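You operate a simulated robot arm through the tools that you are given. There is no shell and no other tool. Be economical: measure what you need, move in short steps, check, and stop when the job is done.

You are at the controls of a simulated two-armed robot. One attempt, no reset.

## Task
Pick up the jug marked "rinse" from the middle shelf under the dock rack with one hand, pass it to the other hand and put it on the fourth shelf from the bottom of the returns rack. Set down upright: jug.

The check looks at the end state, three seconds after you hand in, the way a careful person would. Anything else that was tipped, shoved, dropped, spilled or broken makes it a failure.

## Robot
Two 7-joint arms with two-finger parallel grippers on one trunk, on a base that drives. Base frame: it is fixed to the floor where the robot stands at the start and does not move with it; the origin is under the middle of the robot, x ahead of it, y to its left, z up. Readings come in cm, degrees, newtons and seconds.
The left shoulder is at the start at [7, 15.6, 118.2], the right one opposite. Places, roughly: fourth shelf of the returns rack [-190, 310, 140]. Payload 3.91 kg a hand.
Tool frame (each hand has its own): the origin (TCP) lies between the finger pads and is the grasp point; the fingertips stand 3 cm ahead of it; z points along the fingers, y is the line along which they close. Largest opening 11 cm; finger width 2, thickness 1; the body of the gripper, 4.8 by 11.2 cm, starts 5.5 cm behind the TCP.
Orientation is that of the tool frame in the base frame, as [roll, pitch, yaw] about the fixed x, y, z axes, in that order (R = Rz(yaw) Ry(pitch) Rx(roll)). With the fingers straight down and closing along the base's y, the tool's x points along the base's -x, its y along +y and its z along -z.

## Interface
- The arms move only by the tool move_arm. It takes "left_series", "right_series" or both (then of equal length, played together; a hand with none holds still); each is a list of rows, each a list of 2 entries, a list of its own where there are three numbers: the shift along the tool's x, y, z in mm, then the turn, a rotation vector about the tool's x, y, z in degrees. In form: [[[tx, ty, tz], [wx, wy, wz]], ...]. A call has 1 to 20 rows; each row shifts and turns the commanded pose from where the row before left it, along the tool's axes as they then stand. "left_fingers" and "right_fingers" are, for a hand that has rows, the opening in per cent of the stroke, from 0 (shut) to 100 (fully open), set as the call begins (left out, the last holds). Each row takes 0.2 s and may step no farther than 5 cm and 8.6 degrees from the row before; otherwise, or with a gripper value out of range, the whole call is refused. Where a pose cannot be reached the arm comes as near as it can. A force on the tool above 40 N (or 10 N above the force at the start of the call, whichever is more), or a blocked arm, ends the call early, and 0.2 s more pass. The fingers move at their own pace (about 10.8 cm/s each) and stop on an object; they squeeze with about 21 N. The grip force told is the motor's: it shows also when the fingers shut on nothing. Time passes only in rows, and 0.2 s behind the last, so rows that do not move let the fingers close. It gives the time, the measured TCP pose, the force on the tool (base axes), the opening and the grip force at its end, in the units of the frame above (readings bear some noise), with the torque about the TCP (base axes, N m) and any sound that the robot's microphone picked up.
- Cameras (640 x 400 px; columns grow to the right, rows downward): "scene" is now at [12.35, -3.13, 139.31]; the picture's right is [-0.36, -0.93, 0.00], its down [-0.68, 0.26, -0.68] and it looks along [0.64, -0.24, -0.73] (base axes); focal length 255 px, centre (320, 200). "left" rides on the left gripper at [7.2, -1.7, -10.3] in its tool frame; the picture's right is [0.23, 0.97, 0.00], its down [-0.76, 0.18, -0.62] and it looks along [-0.61, 0.14, 0.78] (tool axes); focal length 222 px, centre (320, 200). "right" rides on the right gripper at [7.2, 1.7, -10.3] in its tool frame; the picture's right is [-0.23, 0.97, 0.00], its down [-0.76, -0.18, -0.62] and it looks along [-0.61, -0.14, 0.78] (tool axes); focal length 222 px, centre (320, 200). There is no depth. A picture from a camera that has moved, and an enlarged one, comes with that camera's place and axes in the base frame and with its lens.
- get_image(camera): a new picture of that camera. It takes no simulated time.
- move_column(by): slides the trunk up (or, below 0, down) by that many cm; the arms and the scene camera ride with it, the base frame stays. It gives what a move gives, with no picture.
- drive_base(legs): drives the robot by 1 to 6 legs, each [ahead, left, turn to the left] in cm, cm and degrees, along the robot's own axes; the way and the turn of a leg run together, so that a leg with both is an arc; at most 150 cm and 180 degrees a leg. The arms and the cameras ride along, it lands a little off, and it stops where it bumps. It gives what a move gives.
- aim_head(pan, tilt): turns the head with the scene camera to pan (to the left, within 86 degrees either way) and tilt (down, from -29 to 69), counted from straight ahead of the robot. It gives what a move gives.
- inspect(camera, box): a new picture of the part [left, top, right, bottom] of that camera's present view, enlarged. It takes no simulated time.
- close_job(): hands the job in; it is judged then, once.

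Go step by step. Nothing tells you exact positions but the pictures and the camera data: compare them with the known pose of the tool, close in by small moves and look again before you grip or let go. The budget is 120 turns and 108 pictures, counting those below and the enlarged ones. Unless the task says otherwise, let go and move clear before handing in, and close with one line.

The tools are called after ">>>" as a command line: name --argument value ..., lists and objects as JSON in quotes. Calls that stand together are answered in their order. move_arm: Moves the arms, as the interface text tells. Its arguments: {"type":"object","properties":{"left_series":{"type":"array","items":{"type":"array"}},"left_fingers":{"type":"number"},"right_series":{"type":"array","items":{"type":"array"}},"right_fingers":{"type":"number"}},"required":[]} The other tools are called the same way: move_column (by) slides the trunk up or down; drive_base (legs) drives the base; aim_head (pan, tilt) turns the head that bears the scene camera; get_image (camera) takes a picture; inspect (camera, box) takes an enlarged picture of a part of a camera's view; close_job () hands the job in.

At the start:

```text
time: 0.0
left_position: [63.96, 3.26, 114.98]
left_tool_rot: [-180.0, 0.0, -179.9]
left_wrist_force: [0.8, -0.3, -1.7]
left_ft_torque: [0.0, 0.01, 0.0]
left_gripper_width: 11.02
left_gripper_force: 0.2
right_position: [28.49, -33.9, 67.14]
right_tool_rot: [180.0, -0.1, -179.9]
right_wrist_force: [-0.2, 0.1, 0.6]
right_ft_torque: [0.01, -0.03, -0.01]
right_gripper_width: 11.02
right_gripper_force: 0.1
trunk travel left (down, up): [-62.8, 31.2]
robot x, y, heading: [-0.08, -0.04, -0.1]
head pan, tilt: [-20.9, 46.9]
```

scene: 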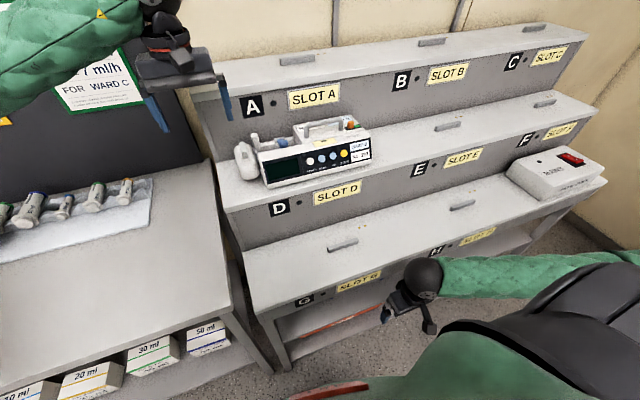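
right: 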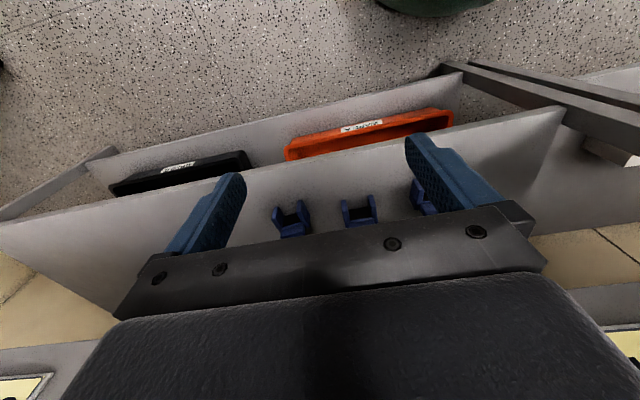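
left: 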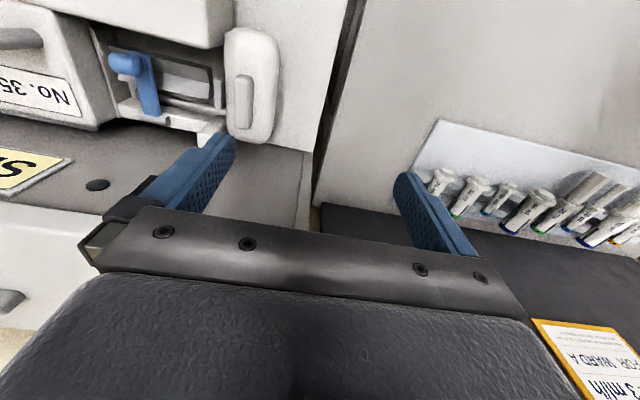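

I see the stepped dock rack ahead, with shelves beneath it. I need views of what is under it, so I look around with the head first.

>>> aim_head --pan -30 --tilt 60

>>> get_image --camera "scene"

>>> aim_head --pan 80 --tilt 15

>>> get_image --camera "scene"

```text
time: 0.8
left_position: [63.87, 3.28, 115.0]
left_tool_rot: [180.0, 0.0, -179.9]
left_wrist_force: [0.8, 0.2, -0.2]
left_ft_torque: [-0.02, 0.01, -0.02]
left_gripper_width: 11.01
left_gripper_force: 0.1
right_position: [28.55, -33.81, 67.11]
right_tool_rot: [-180.0, 0.1, -179.9]
right_wrist_force: [0.1, -0.6, -0.2]
right_ft_torque: [0.01, 0.0, 0.03]
right_gripper_width: 10.98
right_gripper_force: 0.0
trunk travel left (down, up): [-62.8, 31.2]
robot x, y, heading: [0.21, 0.27, -0.2]
head pan, tilt: [-30.0, 60.0]
```

```text
104 pictures are left
camera scene: at [10.68, -3.61, 137.63], right [-0.5, -0.87, 0.0], down [-0.75, 0.43, -0.5], along [0.43, -0.25, -0.87], focal length 255 px, centre (320, 200)
```

scene: 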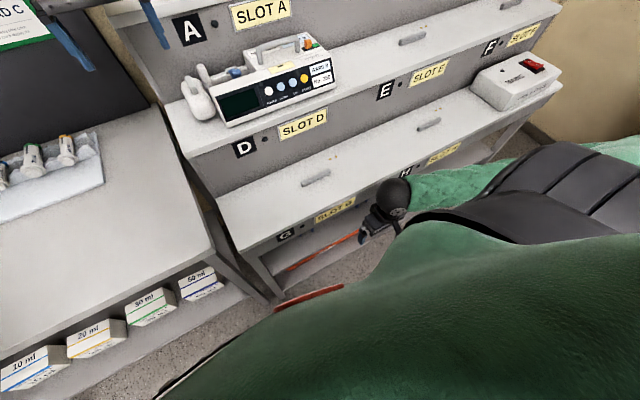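

```text
time: 2.6
left_position: [63.9, 3.27, 115.1]
left_tool_rot: [180.0, 0.1, 180.0]
left_wrist_force: [-0.4, 0.1, -0.7]
left_ft_torque: [-0.01, -0.01, 0.02]
left_gripper_width: 11.0
left_gripper_force: 0.1
right_position: [28.56, -33.85, 67.11]
right_tool_rot: [180.0, 0.0, -179.9]
right_wrist_force: [-1.0, 0.3, -0.4]
right_ft_torque: [-0.01, 0.01, 0.0]
right_gripper_width: 11.0
right_gripper_force: 0.1
trunk travel left (down, up): [-62.8, 31.2]
robot x, y, heading: [0.09, -0.26, -0.2]
head pan, tilt: [80.0, 15.0]
```

```text
103 pictures are left
camera scene: at [6.54, 8.92, 144.26], right [0.98, -0.17, 0.0], down [-0.05, -0.26, -0.97], along [0.17, 0.95, -0.26], focal length 255 px, centre (320, 200)
```

scene: 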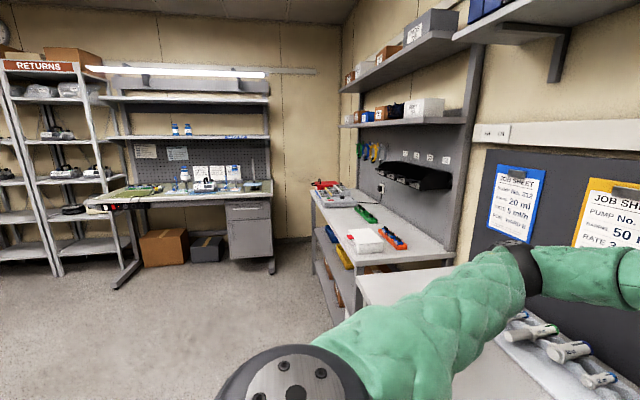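

Returns rack is visible back-left with shelves. Now I back away from the dock rack, lower the trunk, and look underneath.

>>> drive_base --legs '[[-70, 0, 0]]'

>>> aim_head --pan -20 --tilt 25

>>> get_image --camera "scene"

```text
time: 6.5
left_position: [-5.81, 3.33, 114.98]
left_tool_rot: [180.0, 0.1, -179.9]
left_wrist_force: [0.0, 0.0, 0.4]
left_ft_torque: [0.03, -0.01, -0.02]
left_gripper_width: 10.99
left_gripper_force: 0.1
right_position: [-41.22, -33.85, 67.05]
right_tool_rot: [180.0, 0.0, -179.9]
right_wrist_force: [-0.8, 0.3, -0.3]
right_ft_torque: [-0.01, 0.0, 0.03]
right_gripper_width: 11.03
right_gripper_force: 0.1
trunk travel left (down, up): [-62.8, 31.2]
robot x, y, heading: [-70.05, 0.28, 0.1]
head pan, tilt: [80.0, 15.0]
```

```text
time: 8.2
left_position: [-5.88, 3.46, 115.01]
left_tool_rot: [179.9, 0.0, -180.0]
left_wrist_force: [-0.2, 0.1, 0.1]
left_ft_torque: [-0.03, -0.01, -0.01]
left_gripper_width: 11.01
left_gripper_force: 0.1
right_position: [-41.15, -33.81, 67.08]
right_tool_rot: [-179.9, -0.2, -179.9]
right_wrist_force: [0.1, -0.3, 0.4]
right_ft_torque: [-0.01, 0.01, 0.0]
right_gripper_width: 10.98
right_gripper_force: 0.0
trunk travel left (down, up): [-62.8, 31.2]
robot x, y, heading: [-69.69, -0.34, -0.0]
head pan, tilt: [-20.0, 25.0]
```

```text
102 pictures are left
camera scene: at [-56.16, -3.44, 142.64], right [-0.34, -0.94, 0.0], down [-0.4, 0.14, -0.91], along [0.85, -0.31, -0.42], focal length 255 px, centre (320, 200)
```

scene: 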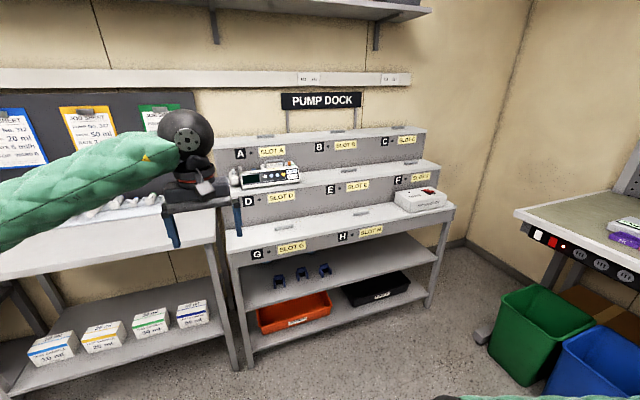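

The pump dock's underside shows clips and trays, no jug seen yet. I zoom there and scan the rest of the room.

>>> inspect --camera "scene" --box '[220, 220, 460, 370]'

>>> aim_head --pan -85 --tilt 20

>>> get_image --camera "scene"

>>> aim_head --pan 45 --tilt 20

>>> get_image --camera "scene"

```text
2.67 times, centred on (340, 295) of scene
camera zoom: at [-56.16, -3.44, 142.64], right [-0.34, -0.94, 0.0], down [-0.4, 0.14, -0.91], along [0.85, -0.31, -0.42], focal length 679 px, centre (267, -53)
```

zoom: 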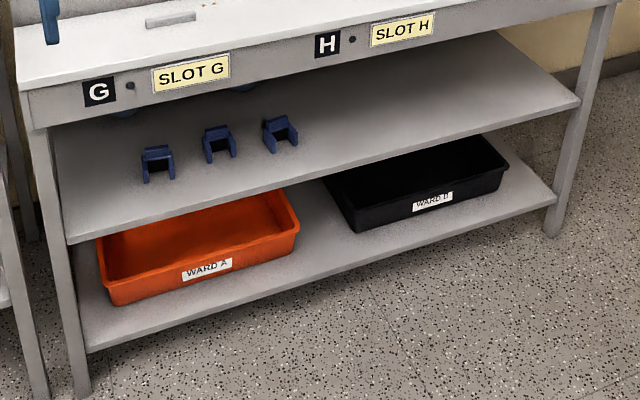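

```text
time: 9.6
left_position: [-5.72, 3.33, 114.93]
left_tool_rot: [179.9, 0.0, -179.9]
left_wrist_force: [0.4, -0.1, 0.3]
left_ft_torque: [0.01, -0.01, 0.03]
left_gripper_width: 11.0
left_gripper_force: 0.1
right_position: [-41.19, -33.92, 67.09]
right_tool_rot: [-180.0, 0.0, -179.9]
right_wrist_force: [0.7, -0.5, 0.1]
right_ft_torque: [0.02, -0.02, 0.03]
right_gripper_width: 11.01
right_gripper_force: 0.1
trunk travel left (down, up): [-62.8, 31.2]
robot x, y, heading: [-69.61, -0.14, 0.1]
head pan, tilt: [-85.0, 20.0]
```

```text
100 pictures are left
camera scene: at [-64.0, -9.58, 143.45], right [-1.0, -0.09, 0.0], down [-0.03, 0.34, -0.94], along [0.08, -0.94, -0.34], focal length 255 px, centre (320, 200)
```

scene: 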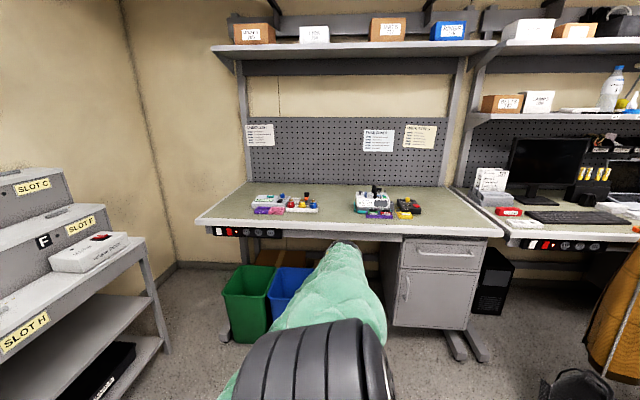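

```text
time: 11.7
left_position: [-5.69, 3.37, 114.92]
left_tool_rot: [-180.0, 0.1, -180.0]
left_wrist_force: [-0.2, -0.3, -0.6]
left_ft_torque: [0.01, 0.02, -0.01]
left_gripper_width: 11.0
left_gripper_force: 0.1
right_position: [-41.12, -33.84, 67.24]
right_tool_rot: [180.0, -0.1, -179.9]
right_wrist_force: [-0.7, -0.5, -0.2]
right_ft_torque: [0.01, -0.02, -0.01]
right_gripper_width: 10.98
right_gripper_force: 0.0
trunk travel left (down, up): [-62.8, 31.2]
robot x, y, heading: [-69.99, -0.16, -0.1]
head pan, tilt: [45.0, 20.0]
```

```text
99 pictures are left
camera scene: at [-58.24, 6.28, 143.45], right [0.71, -0.71, 0.0], down [-0.24, -0.24, -0.94], along [0.66, 0.66, -0.34], focal length 255 px, centre (320, 200)
```

scene: 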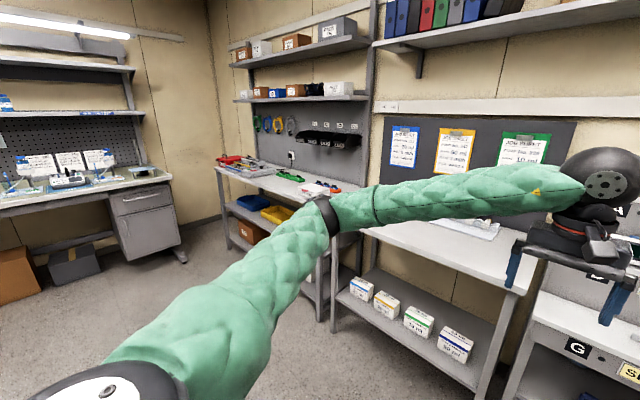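

Dark bases of something peek at the back of the shelf under the dock. I lower the trunk to look in from a low angle.

>>> move_column --by -50

>>> aim_head --pan -20 --tilt 20

>>> get_image --camera "scene"

```text
refused: -50 is not a number from -40 to 40
```

```text
time: 13.1
left_position: [-5.81, 3.26, 114.99]
left_tool_rot: [-180.0, -0.1, -179.9]
left_wrist_force: [0.2, 0.1, -0.6]
left_ft_torque: [-0.03, -0.02, -0.03]
left_gripper_width: 10.99
left_gripper_force: 0.1
right_position: [-41.19, -33.93, 67.07]
right_tool_rot: [-180.0, -0.1, -179.9]
right_wrist_force: [0.5, 0.1, 1.0]
right_ft_torque: [0.03, -0.01, 0.0]
right_gripper_width: 11.01
right_gripper_force: 0.1
trunk travel left (down, up): [-62.8, 31.2]
robot x, y, heading: [-69.87, -0.13, -0.3]
head pan, tilt: [-20.0, 20.0]
```

```text
98 pictures are left
camera scene: at [-56.07, -3.48, 143.44], right [-0.34, -0.94, 0.0], down [-0.32, 0.12, -0.94], along [0.88, -0.32, -0.34], focal length 255 px, centre (320, 200)
```

scene: 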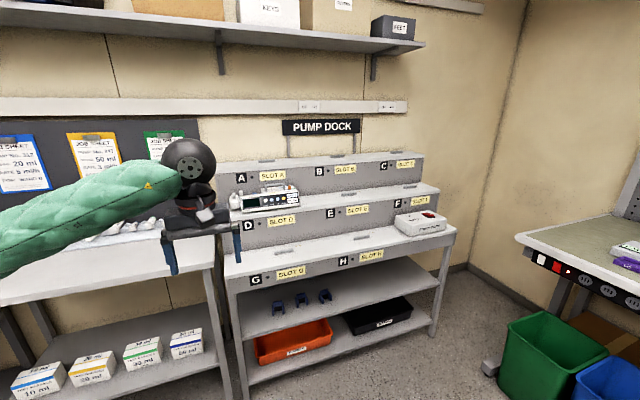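

>>> move_column --by -40

>>> get_image --camera "scene"

```text
time: 16.9
left_position: [-5.89, 3.32, 75.02]
left_tool_rot: [-180.0, 0.0, -179.9]
left_wrist_force: [-0.2, -0.7, 0.5]
left_ft_torque: [-0.02, 0.02, 0.0]
left_gripper_width: 11.01
left_gripper_force: 0.1
right_position: [-41.18, -33.83, 27.08]
right_tool_rot: [180.0, 0.0, -179.9]
right_wrist_force: [-0.2, 0.2, -0.1]
right_ft_torque: [-0.01, 0.02, 0.03]
right_gripper_width: 11.01
right_gripper_force: 0.0
trunk travel left (down, up): [-22.8, 71.2]
robot x, y, heading: [-69.8, 0.01, 0.1]
head pan, tilt: [-20.0, 20.0]
```

```text
97 pictures are left
camera scene: at [-56.09, -3.48, 103.45], right [-0.34, -0.94, 0.0], down [-0.32, 0.12, -0.94], along [0.88, -0.32, -0.34], focal length 255 px, centre (320, 200)
```

scene: 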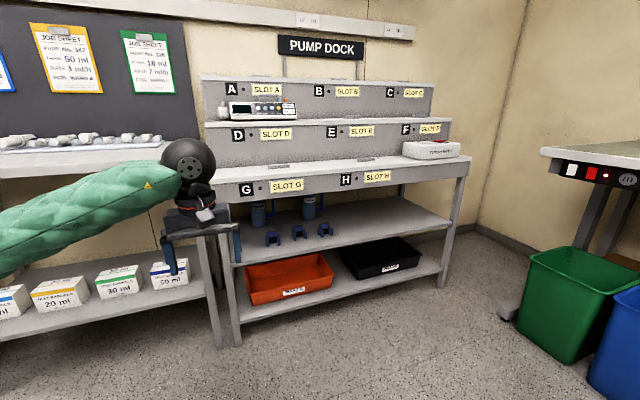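

Two blue-grey cylinders stand at the back of the shelf. I go lower and zoom.

>>> move_column --by -18

>>> inspect --camera "scene" --box '[210, 100, 450, 250]'

```text
time: 18.9
left_position: [-5.72, 3.44, 56.98]
left_tool_rot: [-180.0, 0.0, -179.9]
left_wrist_force: [-0.2, 0.1, 0.7]
left_ft_torque: [0.0, -0.01, -0.01]
left_gripper_width: 11.02
left_gripper_force: 0.2
right_position: [-41.08, -33.79, 9.15]
right_tool_rot: [180.0, 0.0, -179.9]
right_wrist_force: [-1.3, -0.7, 0.2]
right_ft_torque: [0.03, 0.0, 0.01]
right_gripper_width: 10.99
right_gripper_force: 0.1
trunk travel left (down, up): [-4.8, 89.2]
robot x, y, heading: [-69.72, -0.16, -0.0]
head pan, tilt: [-20.0, 20.0]
```

```text
2.67 times, centred on (330, 175) of scene
camera zoom: at [-56.1, -3.48, 85.46], right [-0.34, -0.94, 0.0], down [-0.32, 0.12, -0.94], along [0.88, -0.32, -0.34], focal length 679 px, centre (293, 267)
```

zoom: 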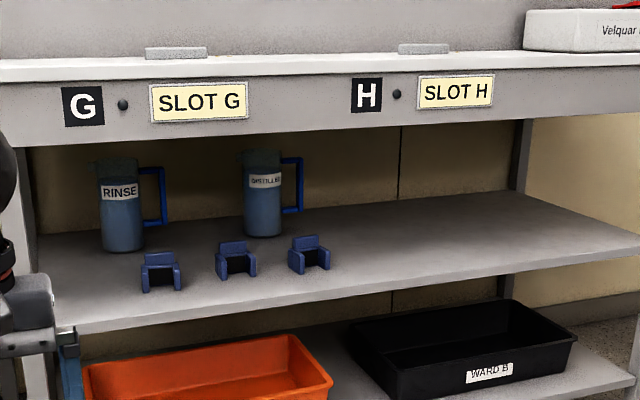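

The RINSE jug stands at roughly [72, −15], base z≈44, on the shelf, handle to the right (−y); opening runs from z≈44 to 70. I plan to reach in horizontally with the right hand, camera side up, so first I test rolling the right wrist while raising it, and draw the left hand back toward the body.

>>> move_arm --right_series '[[[0, 0, -15], [0, 0, 8.5]], [[0, 0, -15], [0, 0, 8.5]], [[0, 0, -15], [0, 0, 8.5]], [[0, 0, -15], [0, 0, 8.5]], [[0, 0, -15], [0, 0, 8.5]], [[0, 0, -15], [0, 0, 8.5]], [[0, 0, -15], [0, 0, 8.5]], [[0, 0, -15], [0, 0, 8.5]], [[0, 0, -15], [0, 0, 8.5]], [[0, 0, -15], [0, 0, 8.5]], [[0, 0, -15], [0, 0, 8.5]], [[0, 0, -15], [0, 0, 8.5]], [[0, 0, -15], [0, 0, 8.5]], [[0, 0, -15], [0, 0, 8.5]], [[0, 0, -15], [0, 0, 8.5]], [[0, 0, -15], [0, 0, 8.5]], [[0, 0, -15], [0, 0, 8.5]], [[0, 0, -15], [0, 0, 8.5]], [[0, 0, -15], [0, 0, 8.5]], [[0, 0, -15], [0, 0, 8.5]]]' --left_series '[[[18, 10, -12], [0, 0, 0]], [[18, 10, -12], [0, 0, 0]], [[18, 10, -12], [0, 0, 0]], [[18, 10, -12], [0, 0, 0]], [[18, 10, -12], [0, 0, 0]], [[18, 10, -12], [0, 0, 0]], [[18, 10, -12], [0, 0, 0]], [[18, 10, -12], [0, 0, 0]], [[18, 10, -12], [0, 0, 0]], [[18, 10, -12], [0, 0, 0]], [[18, 10, -12], [0, 0, 0]], [[18, 10, -12], [0, 0, 0]], [[18, 10, -12], [0, 0, 0]], [[18, 10, -12], [0, 0, 0]], [[18, 10, -12], [0, 0, 0]], [[18, 10, -12], [0, 0, 0]], [[18, 10, -12], [0, 0, 0]], [[18, 10, -12], [0, 0, 0]], [[18, 10, -12], [0, 0, 0]], [[18, 10, -12], [0, 0, 0]]]'

>>> get_image --camera "scene"

```text
time: 23.1
left_position: [-41.71, 23.23, 80.99]
left_tool_rot: [180.0, 0.0, -179.9]
left_wrist_force: [-0.1, 0.6, -0.3]
left_ft_torque: [0.01, 0.02, 0.02]
left_gripper_width: 11.03
left_gripper_force: 0.0
right_position: [-34.62, -48.14, 15.6]
right_tool_rot: [179.8, -0.9, 10.6]
right_wrist_force: [0.4, -0.1, -0.2]
right_ft_torque: [0.03, 0.0, -0.02]
right_gripper_width: 10.99
right_gripper_force: 0.0
right hand out of reach, approached as far as the arm can: row 1, 2, 3, 4, 5, 6, 7, 8, 9, 10, 11, 12, 13, 14, 15, 16, 17, 18, 19, 20
trunk travel left (down, up): [-4.8, 89.2]
robot x, y, heading: [-69.87, -0.01, 0.1]
head pan, tilt: [-20.0, 20.0]
```

```text
95 pictures are left
camera scene: at [-56.08, -3.48, 85.45], right [-0.34, -0.94, 0.0], down [-0.32, 0.12, -0.94], along [0.88, -0.32, -0.34], focal length 255 px, centre (320, 200)
```

scene: 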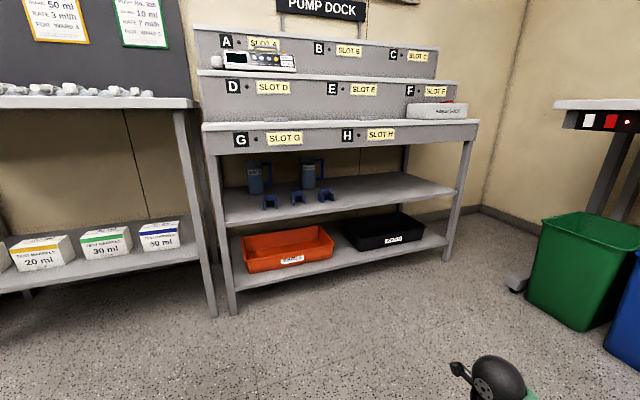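

The wrist can roll over. Next I move the right hand forward and pitch it horizontal, camera side up.

>>> move_arm --right_series '[[[45, 0, 0], [0, 0, 5]], [[45, 0, 0], [0, 0, 5]], [[45, 0, 0], [0, 0, 0]], [[45, 0, 0], [0, 0, 0]], [[45, 0, 0], [0, 0, 0]], [[45, 0, 0], [0, 0, 0]], [[45, 0, 0], [0, 0, 0]], [[0, 0, 0], [0, 8, 0]], [[0, 0, 0], [0, 8, 0]], [[0, 0, 0], [0, 8, 0]], [[0, 0, 0], [0, 8, 0]], [[0, 0, 0], [0, 8, 0]], [[0, 0, 0], [0, 8, 0]], [[0, 0, 0], [0, 8, 0]], [[0, 0, 0], [0, 8, 0]], [[0, 0, 0], [0, 8, 0]], [[0, 0, 0], [0, 8, 0]], [[0, 0, 0], [0, 8, 0]], [[0, 0, 0], [0, 2, 0]], [[0, 0, 0], [0, 0, 0]]]'

>>> aim_head --pan -20 --tilt 45

>>> get_image --camera "scene"

>>> get_image --camera "right"

```text
time: 25.6
left_position: [-41.69, 23.34, 80.95]
left_tool_rot: [-179.9, -0.1, -179.9]
left_wrist_force: [0.0, -0.3, -0.7]
left_ft_torque: [-0.02, 0.01, 0.0]
left_gripper_width: 11.0
left_gripper_force: 0.1
right_position: [-5.27, -59.56, 14.48]
right_tool_rot: [167.3, -34.6, 6.3]
right_wrist_force: [-1.5, -0.2, 0.4]
right_ft_torque: [0.0, 0.01, 0.0]
right_gripper_width: 11.0
right_gripper_force: 0.0
right hand out of reach, approached as far as the arm can: row 1, 2, 3, 4
trunk travel left (down, up): [-4.8, 89.2]
robot x, y, heading: [-69.38, -0.31, 0.2]
head pan, tilt: [-20.0, 20.0]
stopped in row 12 (right hand): the arm was blocked; the commanded pose is now the measured one
```

```text
time: 26.5
left_position: [-41.73, 23.2, 80.87]
left_tool_rot: [179.9, 0.0, -180.0]
left_wrist_force: [0.3, 0.0, -0.3]
left_ft_torque: [0.0, -0.02, -0.01]
left_gripper_width: 11.01
left_gripper_force: 0.0
right_position: [-5.23, -59.45, 14.44]
right_tool_rot: [167.4, -34.8, 6.3]
right_wrist_force: [0.3, -0.3, 0.1]
right_ft_torque: [0.02, 0.0, -0.01]
right_gripper_width: 10.99
right_gripper_force: 0.0
trunk travel left (down, up): [-4.8, 89.2]
robot x, y, heading: [-69.61, 0.25, 0.0]
head pan, tilt: [-20.0, 45.0]
```

```text
94 pictures are left
camera scene: at [-57.2, -3.07, 81.59], right [-0.34, -0.94, 0.0], down [-0.66, 0.24, -0.71], along [0.67, -0.24, -0.71], focal length 255 px, centre (320, 200)
```

scene: 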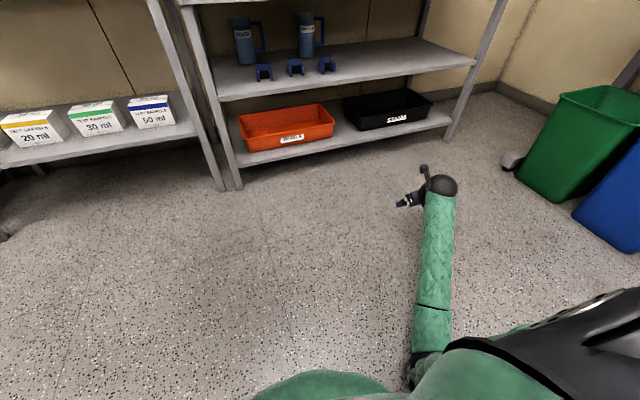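

```text
93 pictures are left
camera right: at [-5.23, -58.95, 27.17], right [-0.2, -0.98, 0.05], down [-0.98, 0.2, 0.04], along [-0.04, -0.04, -1.0], focal length 222 px, centre (320, 200)
```

right: 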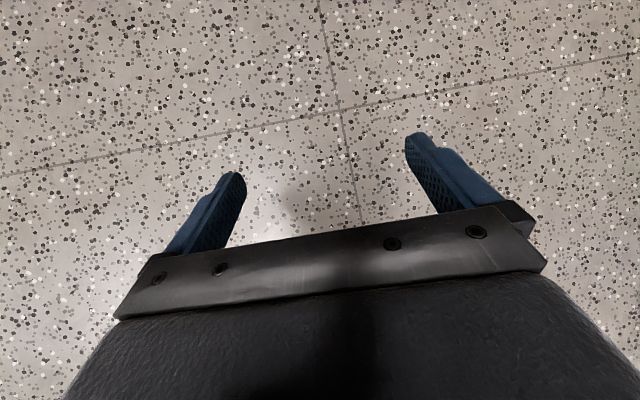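

The arm was blocked near a straight stretch low down. I raise the hand about 35 cm before pitching further.

>>> move_arm --right_series '[[[20, 6, -28], [0, 0, 0]], [[20, 6, -28], [0, 0, 0]], [[20, 6, -28], [0, 0, 0]], [[20, 6, -28], [0, 0, 0]], [[20, 6, -28], [0, 0, 0]], [[20, 6, -28], [0, 0, 0]], [[20, 6, -28], [0, 0, 0]], [[20, 6, -28], [0, 0, 0]], [[20, 6, -28], [0, 0, 0]], [[20, 6, -28], [0, 0, 0]], [[0, 0, 0], [0, 8, 0]], [[0, 0, 0], [0, 8, 0]], [[0, 0, 0], [0, 8, 0]], [[0, 0, 0], [0, 8, 0]], [[0, 0, 0], [0, 8, 0]], [[0, 0, 0], [0, 8, 0]], [[0, 0, 0], [0, 0, 0]]]'

>>> get_image --camera "scene"

```text
time: 30.1
left_position: [-41.64, 23.27, 80.9]
left_tool_rot: [-179.9, -0.1, -180.0]
left_wrist_force: [0.3, 0.1, 0.2]
left_ft_torque: [0.01, 0.03, 0.02]
left_gripper_width: 11.0
left_gripper_force: 0.0
right_position: [-5.04, -59.14, 49.21]
right_tool_rot: [122.8, -77.8, 55.6]
right_wrist_force: [0.6, -0.1, 0.3]
right_ft_torque: [-0.04, 0.0, 0.03]
right_gripper_width: 11.02
right_gripper_force: 0.0
trunk travel left (down, up): [-4.8, 89.2]
robot x, y, heading: [-69.95, -0.05, -0.2]
head pan, tilt: [-20.0, 45.0]
```

```text
92 pictures are left
camera scene: at [-57.19, -3.06, 81.58], right [-0.34, -0.94, 0.0], down [-0.67, 0.24, -0.71], along [0.66, -0.24, -0.71], focal length 255 px, centre (320, 200)
```

scene: 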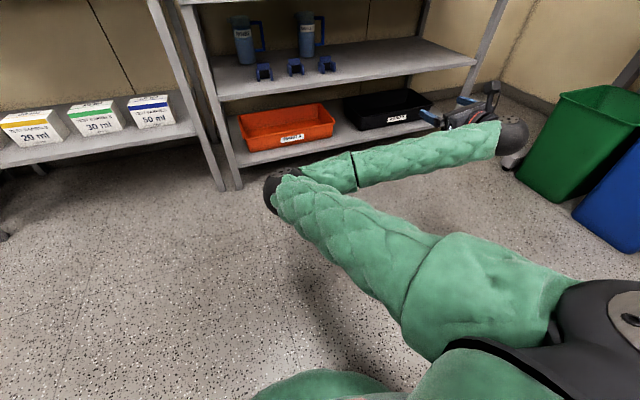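

The elbow has folded inward to the left, which would hit the rack's left leg. I'll raise the trunk, go back to a pointing-down pose and try to get the elbow out to the right before reaching in.

>>> move_column --by 40

>>> move_arm --right_series '[[[0, 0, 0], [0, -8, 0]], [[0, 0, 0], [0, -8, 0]], [[0, 0, 0], [0, -8, 0]], [[0, 0, 0], [0, -8, 0]], [[0, 0, 0], [0, -8, 0]], [[0, 0, 0], [0, -8, 0]], [[0, 0, 0], [0, -8, 0]], [[0, 0, 0], [0, -8, 0]], [[0, 0, 0], [0, -8, 0]], [[0, 0, 0], [0, -8, 0]], [[-25, -20, 35], [0, 0, 0]], [[-25, -20, 35], [0, 0, 0]], [[-25, -20, 35], [0, 0, 0]], [[-25, -20, 35], [0, 0, 0]], [[-25, -20, 35], [0, 0, 0]], [[-25, -20, 35], [0, 0, 0]], [[-25, -20, 35], [0, 0, 0]], [[-25, -20, 35], [0, 0, 0]], [[-25, -20, 35], [0, 0, 0]], [[-25, -20, 35], [0, 0, 0]]]'

>>> get_image --camera "scene"

```text
time: 33.9
left_position: [-41.73, 23.17, 120.94]
left_tool_rot: [-179.9, 0.0, -180.0]
left_wrist_force: [0.0, -0.2, 0.4]
left_ft_torque: [-0.01, -0.02, -0.02]
left_gripper_width: 10.99
left_gripper_force: 0.0
right_position: [-4.96, -59.13, 89.33]
right_tool_rot: [123.2, -77.8, 55.4]
right_wrist_force: [-0.4, 1.0, 0.1]
right_ft_torque: [0.03, 0.0, 0.0]
right_gripper_width: 11.02
right_gripper_force: 0.2
trunk travel left (down, up): [-44.8, 49.2]
robot x, y, heading: [-69.77, 0.15, -0.2]
head pan, tilt: [-20.0, 45.0]
```

```text
time: 37.3
left_position: [-41.82, 23.13, 121.1]
left_tool_rot: [-180.0, 0.0, -179.7]
left_wrist_force: [-0.3, 0.0, 0.6]
left_ft_torque: [0.02, 0.02, -0.02]
left_gripper_width: 11.03
left_gripper_force: 0.0
right_position: [-12.68, -53.77, 78.35]
right_tool_rot: [168.9, -16.0, -2.4]
right_wrist_force: [-0.8, 0.1, -0.3]
right_ft_torque: [-0.03, 0.01, -0.02]
right_gripper_width: 10.97
right_gripper_force: 0.0
trunk travel left (down, up): [-44.8, 49.2]
robot x, y, heading: [-69.41, 0.28, 0.1]
head pan, tilt: [-20.0, 45.0]
stopped in row 16 (right hand): the arm was blocked; the commanded pose is now the measured one
```

```text
91 pictures are left
camera scene: at [-57.17, -3.11, 121.59], right [-0.34, -0.94, 0.0], down [-0.67, 0.24, -0.71], along [0.66, -0.24, -0.71], focal length 255 px, centre (320, 200)
```

scene: 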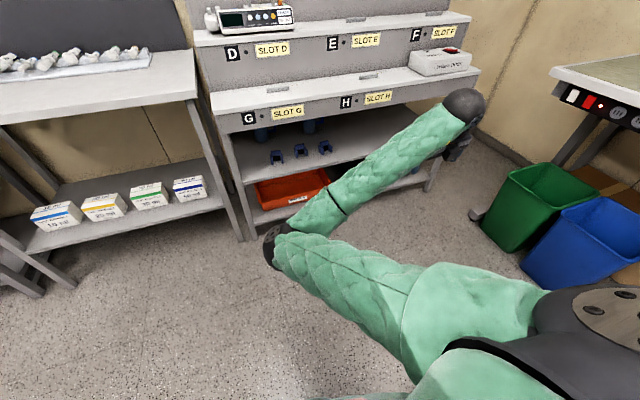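

Blocked by its own folding. I unroll the wrist while lowering the hand, to recover the starting arm shape with the elbow out right.

>>> move_arm --right_series '[[[0, 0, 10], [0, 0, -8.5]], [[0, 0, 10], [0, 0, -8.5]], [[0, 0, 10], [0, 0, -8.5]], [[0, 0, 10], [0, 0, -8.5]], [[0, 0, 10], [0, 0, -8.5]], [[0, 0, 10], [0, 0, -8.5]], [[0, 0, 10], [0, 0, -8.5]], [[0, 0, 10], [0, 0, -8.5]], [[0, 0, 10], [0, 0, -8.5]], [[0, 0, 10], [0, 0, -8.5]], [[0, 0, 10], [0, 0, -8.5]], [[0, 0, 10], [0, 0, -8.5]], [[0, 0, 10], [0, 0, -8.5]], [[0, 0, 10], [0, 0, -8.5]], [[0, 0, 10], [0, 0, -8.5]], [[0, 0, 10], [0, 0, -8.5]], [[0, 0, 10], [0, 0, -8.5]], [[0, 0, 10], [0, 0, -8.5]], [[0, 0, 10], [0, 0, -8.5]], [[0, 0, 10], [0, 0, -8.5]]]'

>>> get_image --camera "scene"

```text
time: 41.5
left_position: [-41.75, 23.26, 120.93]
left_tool_rot: [179.9, 0.0, -180.0]
left_wrist_force: [0.5, 0.1, -0.3]
left_ft_torque: [-0.02, 0.0, -0.01]
left_gripper_width: 11.0
left_gripper_force: 0.0
right_position: [-7.26, -57.35, 59.23]
right_tool_rot: [-172.1, 17.6, 167.6]
right_wrist_force: [0.1, 0.2, -0.4]
right_ft_torque: [-0.03, 0.02, 0.01]
right_gripper_width: 11.0
right_gripper_force: 0.1
trunk travel left (down, up): [-44.8, 49.2]
robot x, y, heading: [-69.86, -0.18, 0.0]
head pan, tilt: [-20.0, 45.0]
```

```text
90 pictures are left
camera scene: at [-57.18, -3.1, 121.58], right [-0.34, -0.94, 0.0], down [-0.67, 0.24, -0.71], along [0.66, -0.24, -0.71], focal length 255 px, centre (320, 200)
```

scene: 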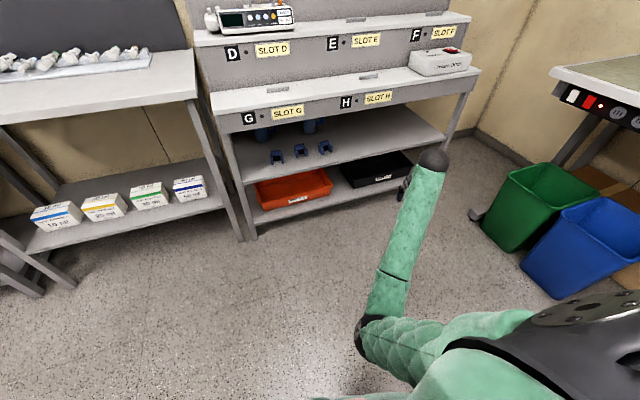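

The elbow now hangs below the shoulder — useful: forearm can go straight ahead horizontally. I pitch the hand forward while bringing it inward.

>>> move_arm --right_series '[[[0, 20, 0], [0, -4, 0]], [[0, 20, 0], [0, -4, 0]], [[0, 20, 0], [0, -4, 0]], [[0, 20, 0], [0, -4, 0]], [[0, 20, 0], [0, -4, 0]], [[0, 20, 0], [0, -4, 0]], [[0, 20, 0], [0, -4, 0]], [[0, 20, 0], [0, -4, 0]], [[0, 20, 0], [0, -4, 0]], [[0, 20, 0], [0, -4, 0]], [[0, 20, 0], [0, -4, 0]], [[0, 20, 0], [0, -4, 0]], [[0, 20, 0], [0, -4, 0]], [[0, 20, 0], [0, -4, 0]], [[0, 20, 0], [0, -4, 0]], [[0, 20, 0], [0, -4, 0]], [[0, 20, 0], [0, -4, 0]], [[0, 20, 0], [0, -4, 0]]]'

>>> get_image --camera "scene"

```text
time: 45.0
left_position: [-41.83, 23.19, 120.86]
left_tool_rot: [180.0, 0.0, -179.9]
left_wrist_force: [0.7, 0.3, 0.1]
left_ft_torque: [-0.01, -0.01, -0.01]
left_gripper_width: 10.99
left_gripper_force: 0.0
right_position: [2.06, -31.93, 57.17]
right_tool_rot: [-101.1, 74.3, -116.8]
right_wrist_force: [-0.1, 0.5, -0.5]
right_ft_torque: [0.03, -0.02, 0.03]
right_gripper_width: 11.0
right_gripper_force: 0.1
trunk travel left (down, up): [-44.8, 49.2]
robot x, y, heading: [-69.43, -0.01, 0.4]
head pan, tilt: [-20.0, 45.0]
stopped in row 17 (right hand): the arm was blocked; the commanded pose is now the measured one
```

```text
89 pictures are left
camera scene: at [-57.19, -3.06, 121.58], right [-0.34, -0.94, 0.0], down [-0.66, 0.24, -0.71], along [0.66, -0.24, -0.71], focal length 255 px, centre (320, 200)
```

scene: 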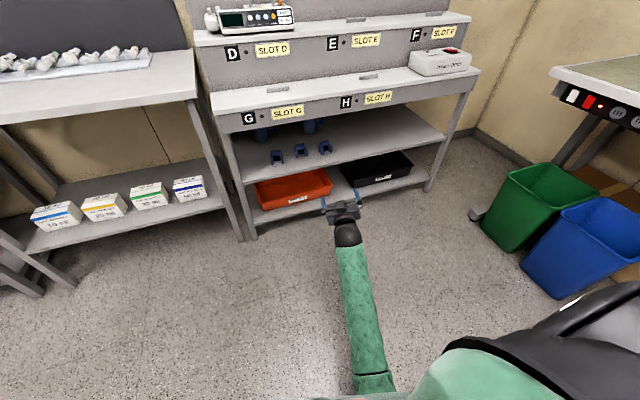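

The forearm now points straight ahead, fingers forward. I straighten the residual yaw and roll.

>>> move_arm --right_series '[[[0, 0, 0], [-4, 0, 4]], [[0, 0, 0], [-4, 0, 4]], [[0, 0, 0], [-4, 0, 4]], [[0, 0, 0], [-4, 0, 4]]]'

>>> get_image --camera "right"

>>> inspect --camera "scene" --box '[230, 140, 470, 290]'

```text
time: 46.0
left_position: [-41.8, 23.23, 120.82]
left_tool_rot: [179.9, 0.0, -179.9]
left_wrist_force: [0.4, -0.4, 0.0]
left_ft_torque: [0.02, -0.03, -0.03]
left_gripper_width: 11.0
left_gripper_force: 0.1
right_position: [1.92, -31.79, 57.0]
right_tool_rot: [157.4, 84.7, 157.6]
right_wrist_force: [-0.4, 0.0, 0.0]
right_ft_torque: [0.03, -0.01, 0.0]
right_gripper_width: 10.99
right_gripper_force: 0.0
trunk travel left (down, up): [-44.8, 49.2]
robot x, y, heading: [-70.03, -0.11, 0.4]
head pan, tilt: [-20.0, 45.0]
```

```text
88 pictures are left
camera right: at [-8.98, -29.92, 50.72], right [0.02, 0.97, 0.26], down [-0.56, -0.21, 0.81], along [0.83, -0.16, 0.53], focal length 222 px, centre (320, 200)
```

right: 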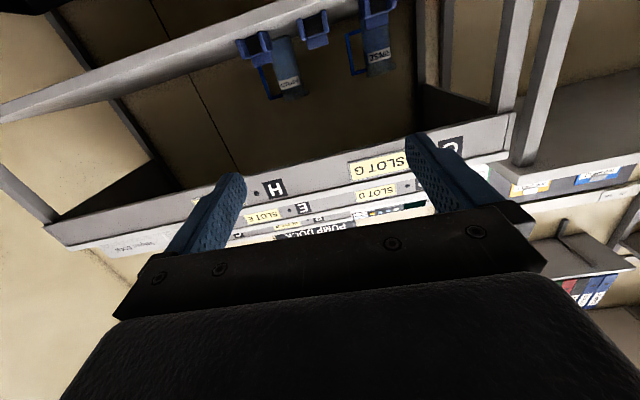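

```text
2.67 times, centred on (350, 215) of scene
camera zoom: at [-57.19, -3.09, 121.58], right [-0.34, -0.94, 0.0], down [-0.66, 0.24, -0.71], along [0.66, -0.24, -0.71], focal length 679 px, centre (240, 160)
```

zoom: 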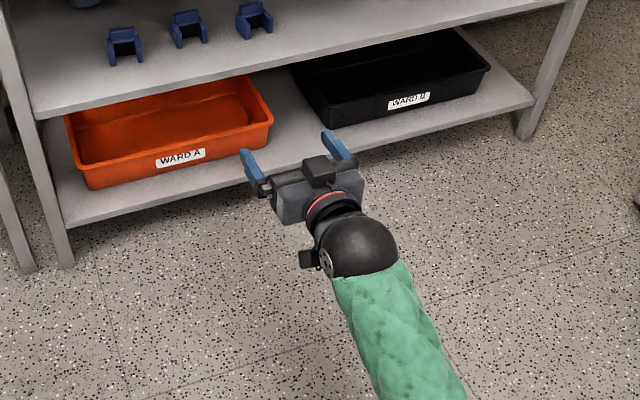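

Now hand is level and forward. I add a little downward pitch, raise a bit, then drive sideways and forward so the fingertips stop just before the shelf.

>>> move_arm --right_series '[[[-10, 0, 0], [0, 3, -1]], [[-10, 0, 0], [0, 3, -1]]]'

>>> drive_base --legs '[[0, 17.5, 0], [27, 0, 0]]'

>>> get_image --camera "right"

>>> aim_head --pan -20 --tilt 40

>>> get_image --camera "scene"

```text
time: 46.6
left_position: [-41.72, 23.18, 120.95]
left_tool_rot: [-179.9, 0.0, -179.9]
left_wrist_force: [0.5, 1.0, -1.1]
left_ft_torque: [-0.02, 0.01, 0.02]
left_gripper_width: 11.0
left_gripper_force: 0.0
right_position: [2.16, -31.92, 59.16]
right_tool_rot: [-179.7, 79.1, -179.7]
right_wrist_force: [0.2, 0.2, -0.3]
right_ft_torque: [0.01, -0.01, 0.02]
right_gripper_width: 10.99
right_gripper_force: 0.0
trunk travel left (down, up): [-44.8, 49.2]
robot x, y, heading: [-69.65, -0.17, -0.1]
head pan, tilt: [-20.0, 45.0]
```

```text
time: 49.6
left_position: [-14.41, 40.79, 120.98]
left_tool_rot: [180.0, -0.1, -180.0]
left_wrist_force: [0.7, -0.2, -0.2]
left_ft_torque: [-0.06, 0.03, -0.05]
left_gripper_width: 10.99
left_gripper_force: 0.1
right_position: [29.42, -14.37, 58.86]
right_tool_rot: [-179.8, 79.0, -179.8]
right_wrist_force: [0.2, -0.3, 0.0]
right_ft_torque: [0.02, -0.01, 0.02]
right_gripper_width: 10.99
right_gripper_force: 0.2
trunk travel left (down, up): [-44.8, 49.2]
robot x, y, heading: [-42.53, 17.58, -0.0]
head pan, tilt: [-20.0, 45.0]
```

```text
86 pictures are left
camera right: at [17.82, -12.75, 53.77], right [0.04, 0.97, 0.22], down [-0.47, -0.18, 0.87], along [0.88, -0.14, 0.45], focal length 222 px, centre (320, 200)
```

right: 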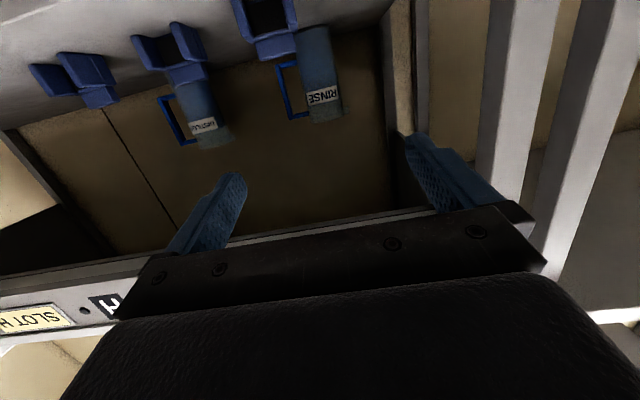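

```text
time: 50.3
left_position: [-14.6, 40.74, 120.9]
left_tool_rot: [179.9, -0.1, -180.0]
left_wrist_force: [0.2, 0.0, 0.8]
left_ft_torque: [0.05, 0.03, -0.02]
left_gripper_width: 11.0
left_gripper_force: 0.1
right_position: [29.34, -14.39, 59.11]
right_tool_rot: [-179.8, 79.1, -179.7]
right_wrist_force: [0.3, -0.1, -0.3]
right_ft_torque: [-0.03, -0.01, 0.01]
right_gripper_width: 10.99
right_gripper_force: 0.0
trunk travel left (down, up): [-44.8, 49.2]
robot x, y, heading: [-42.37, 17.5, -0.1]
head pan, tilt: [-20.0, 40.0]
```

```text
85 pictures are left
camera scene: at [-29.63, 14.43, 122.3], right [-0.34, -0.94, 0.0], down [-0.6, 0.22, -0.77], along [0.72, -0.26, -0.64], focal length 255 px, centre (320, 200)
```

scene: 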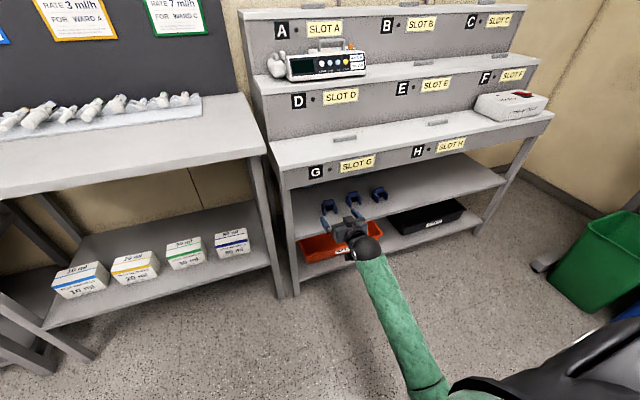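

RINSE label located by two views at about [68, −15, 56]; jug radius ≈4.3, centre ≈[72.2, −15.1], rim ≈60, handle loop on the −y side (z 49–58). I lower the trunk while raising the hand so the forearm is level under the front panel, then look again.

>>> move_column --by -6

>>> move_arm --right_series '[[[-15, -2, 3], [0, 0, 0]], [[-15, -2, 3], [0, 0, 0]], [[-15, -2, 3], [0, 0, 0]], [[-15, -1, 3], [0, 0, 0]], [[-10, 0, 2], [0, 0, 0]]]' --right_fingers 97

>>> aim_head --pan -40 --tilt 50

>>> get_image --camera "scene"

```text
time: 51.3
left_position: [-14.55, 40.73, 114.91]
left_tool_rot: [-179.9, -0.1, -179.9]
left_wrist_force: [0.2, -0.8, 0.6]
left_ft_torque: [-0.01, -0.01, 0.0]
left_gripper_width: 11.0
left_gripper_force: 0.0
right_position: [29.41, -14.36, 53.08]
right_tool_rot: [-179.8, 79.1, -179.8]
right_wrist_force: [0.6, 0.0, -1.3]
right_ft_torque: [-0.01, 0.02, 0.02]
right_gripper_width: 11.01
right_gripper_force: 0.1
trunk travel left (down, up): [-38.8, 55.2]
robot x, y, heading: [-42.58, 17.69, 0.0]
head pan, tilt: [-20.0, 40.0]
```

```text
time: 52.5
left_position: [-14.43, 40.74, 114.83]
left_tool_rot: [179.9, -0.1, 180.0]
left_wrist_force: [-0.1, -0.2, -0.5]
left_ft_torque: [0.0, -0.01, 0.02]
left_gripper_width: 10.99
left_gripper_force: 0.1
right_position: [32.13, -15.04, 59.58]
right_tool_rot: [-179.8, 79.1, -179.9]
right_wrist_force: [-0.2, -0.5, -0.2]
right_ft_torque: [0.0, -0.02, 0.01]
right_gripper_width: 10.64
right_gripper_force: 0.0
trunk travel left (down, up): [-38.8, 55.2]
robot x, y, heading: [-42.41, 17.67, -0.0]
head pan, tilt: [-20.0, 40.0]
```

```text
time: 53.3
left_position: [-14.53, 40.73, 114.85]
left_tool_rot: [-179.9, -0.1, 180.0]
left_wrist_force: [0.3, -0.6, -0.3]
left_ft_torque: [-0.02, 0.02, 0.01]
left_gripper_width: 11.02
left_gripper_force: 0.1
right_position: [32.1, -15.06, 59.58]
right_tool_rot: [-179.9, 79.2, -179.8]
right_wrist_force: [-0.5, 0.1, 0.4]
right_ft_torque: [0.06, -0.01, 0.01]
right_gripper_width: 10.69
right_gripper_force: 0.1
trunk travel left (down, up): [-38.8, 55.2]
robot x, y, heading: [-42.27, 17.59, -0.1]
head pan, tilt: [-40.0, 50.0]
```

```text
84 pictures are left
camera scene: at [-31.71, 12.39, 114.89], right [-0.64, -0.77, 0.0], down [-0.59, 0.49, -0.64], along [0.49, -0.41, -0.77], focal length 255 px, centre (320, 200)
```

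scene: 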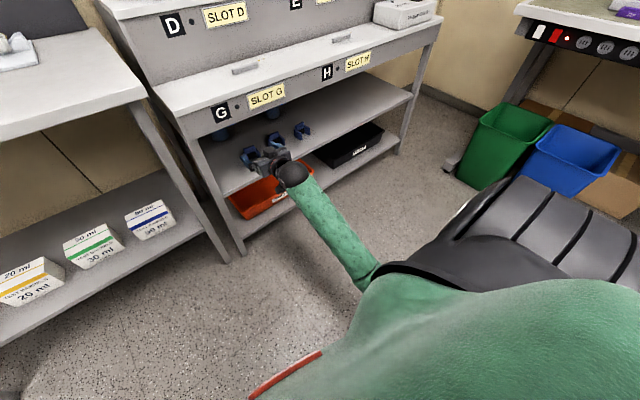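

Pose looks good. I drive forward 22 cm and look from the hand.

>>> drive_base --legs '[[22, 0, 0]]'

>>> get_image --camera "right"

>>> get_image --camera "scene"

```text
time: 55.0
left_position: [7.6, 40.96, 114.84]
left_tool_rot: [180.0, -0.1, 180.0]
left_wrist_force: [0.3, -0.3, 0.8]
left_ft_torque: [0.0, 0.0, 0.03]
left_gripper_width: 11.0
left_gripper_force: 0.1
right_position: [54.13, -15.11, 59.54]
right_tool_rot: [-179.8, 79.0, -179.7]
right_wrist_force: [-0.1, -0.4, -0.5]
right_ft_torque: [0.0, -0.04, 0.03]
right_gripper_width: 10.65
right_gripper_force: 0.0
trunk travel left (down, up): [-38.8, 55.2]
robot x, y, heading: [-20.1, 17.44, 0.2]
head pan, tilt: [-40.0, 50.0]
```

```text
83 pictures are left
camera right: at [42.52, -13.38, 54.38], right [0.04, 0.97, 0.22], down [-0.47, -0.18, 0.87], along [0.88, -0.14, 0.45], focal length 222 px, centre (320, 200)
```

right: 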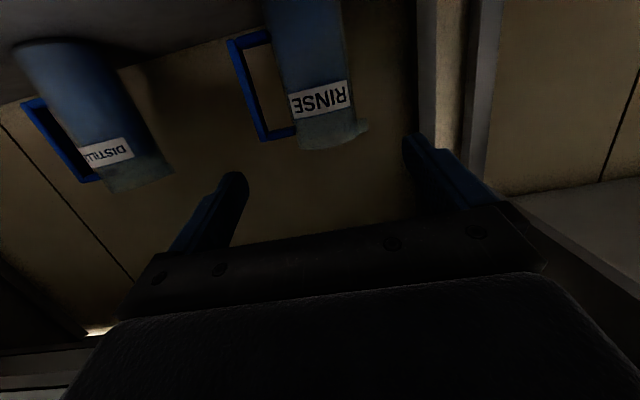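

```text
82 pictures are left
camera scene: at [-9.66, 12.41, 114.87], right [-0.64, -0.77, 0.0], down [-0.59, 0.49, -0.64], along [0.49, -0.41, -0.77], focal length 255 px, centre (320, 200)
```

scene: 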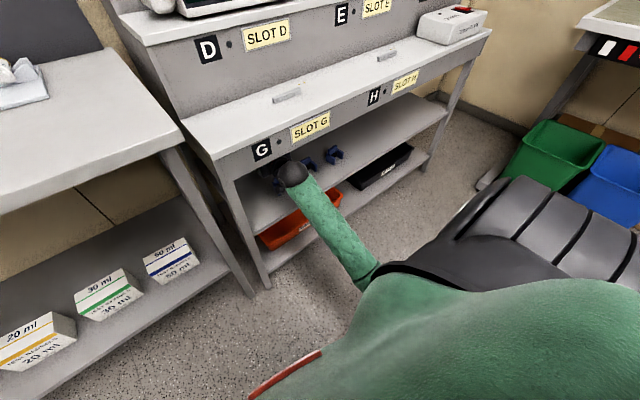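

I zoom on the handle to measure the gap for the finger.

>>> inspect --camera "right" --box '[200, 0, 400, 170]'

```text
2.35 times, centred on (300, 85) of right
camera zoom: at [42.52, -13.38, 54.38], right [0.04, 0.97, 0.22], down [-0.47, -0.18, 0.87], along [0.88, -0.14, 0.45], focal length 523 px, centre (367, 471)
```

zoom: 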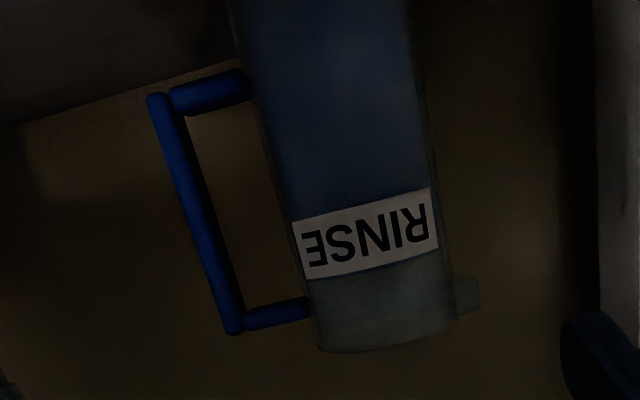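

Gap for the finger is about 3.6 cm, loop inner z 49–58, jug centre ≈[71.8, −15.0], radius ≈3.8. I lower slightly to clear the panel lip and advance to x≈66.

>>> move_arm --right_series '[[[12, 0, 2], [0, 0, 0]], [[11, 0, 2], [0, 0, 0]], [[-5, 0, 24], [0, 0, 0]], [[-5, 0, 24], [0, 0, 0]], [[-4, 0, 24], [0, 0, 0]], [[-4, 0, 23], [0, 0, 0]], [[-4, 0, 20], [0, 0, 0]], [[0, 0, 0], [0, 0, 0]]]'

>>> get_image --camera "right"

>>> get_image --camera "scene"

```text
time: 56.8
left_position: [7.47, 40.91, 114.92]
left_tool_rot: [179.9, -0.1, -180.0]
left_wrist_force: [-0.2, 1.2, -0.4]
left_ft_torque: [-0.02, -0.05, -0.02]
left_gripper_width: 10.99
left_gripper_force: 0.0
right_position: [65.74, -14.93, 57.26]
right_tool_rot: [-179.8, 79.0, -179.7]
right_wrist_force: [0.1, -0.9, -0.5]
right_ft_torque: [0.0, 0.0, 0.01]
right_gripper_width: 10.68
right_gripper_force: 0.0
trunk travel left (down, up): [-38.8, 55.2]
robot x, y, heading: [-20.36, 17.67, 0.2]
head pan, tilt: [-40.0, 50.0]
```

```text
80 pictures are left
camera right: at [54.17, -13.33, 52.03], right [0.04, 0.97, 0.22], down [-0.47, -0.18, 0.87], along [0.88, -0.14, 0.45], focal length 222 px, centre (320, 200)
```

right: 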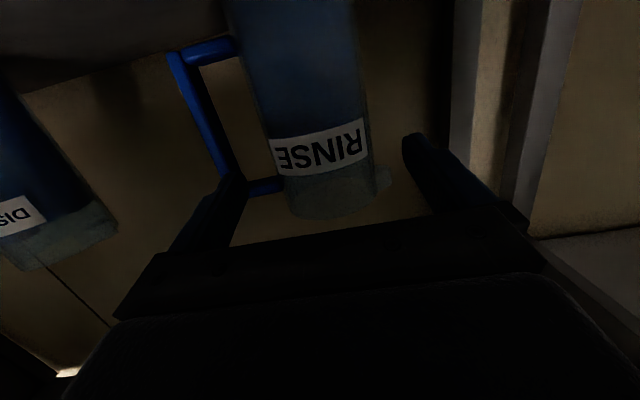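

```text
79 pictures are left
camera scene: at [-9.74, 12.4, 114.89], right [-0.64, -0.77, 0.0], down [-0.59, 0.49, -0.64], along [0.49, -0.41, -0.77], focal length 255 px, centre (320, 200)
```

scene: 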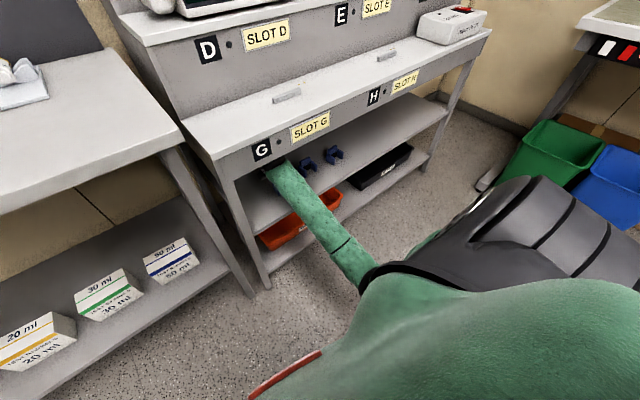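

Alignment holds. I lower to mid-loop height (z≈54) and look before threading.

>>> move_arm --right_series '[[[17, 0, 2], [0, 0, 0]], [[17, 0, 2], [0, 0, 0]], [[0, 0, 0], [0, 0, 0]]]'

>>> inspect --camera "right" --box '[120, 40, 480, 265]'

```text
time: 57.6
left_position: [7.49, 40.91, 114.96]
left_tool_rot: [-180.0, 0.0, -179.9]
left_wrist_force: [-0.6, 0.1, 1.1]
left_ft_torque: [0.01, -0.02, -0.02]
left_gripper_width: 11.0
left_gripper_force: 0.0
right_position: [65.51, -14.85, 53.89]
right_tool_rot: [-179.8, 79.1, -179.6]
right_wrist_force: [-0.4, -0.1, -0.5]
right_ft_torque: [0.01, 0.05, 0.0]
right_gripper_width: 10.64
right_gripper_force: 0.0
trunk travel left (down, up): [-38.8, 55.2]
robot x, y, heading: [-20.15, 17.41, 0.0]
head pan, tilt: [-40.0, 50.0]
```

```text
1.78 times, centred on (300, 152) of right
camera zoom: at [53.92, -13.31, 48.64], right [0.04, 0.97, 0.22], down [-0.47, -0.18, 0.87], along [0.88, -0.14, 0.45], focal length 395 px, centre (356, 284)
```

zoom: 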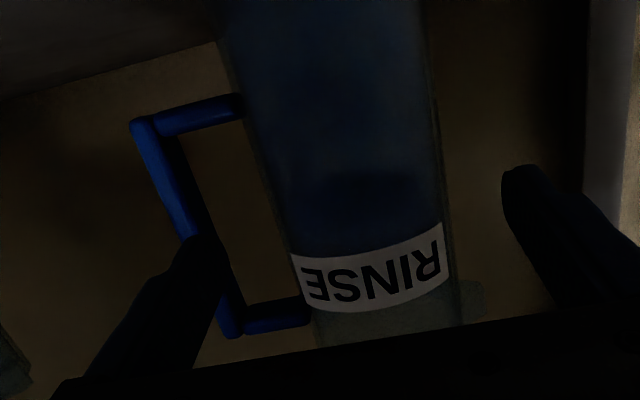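

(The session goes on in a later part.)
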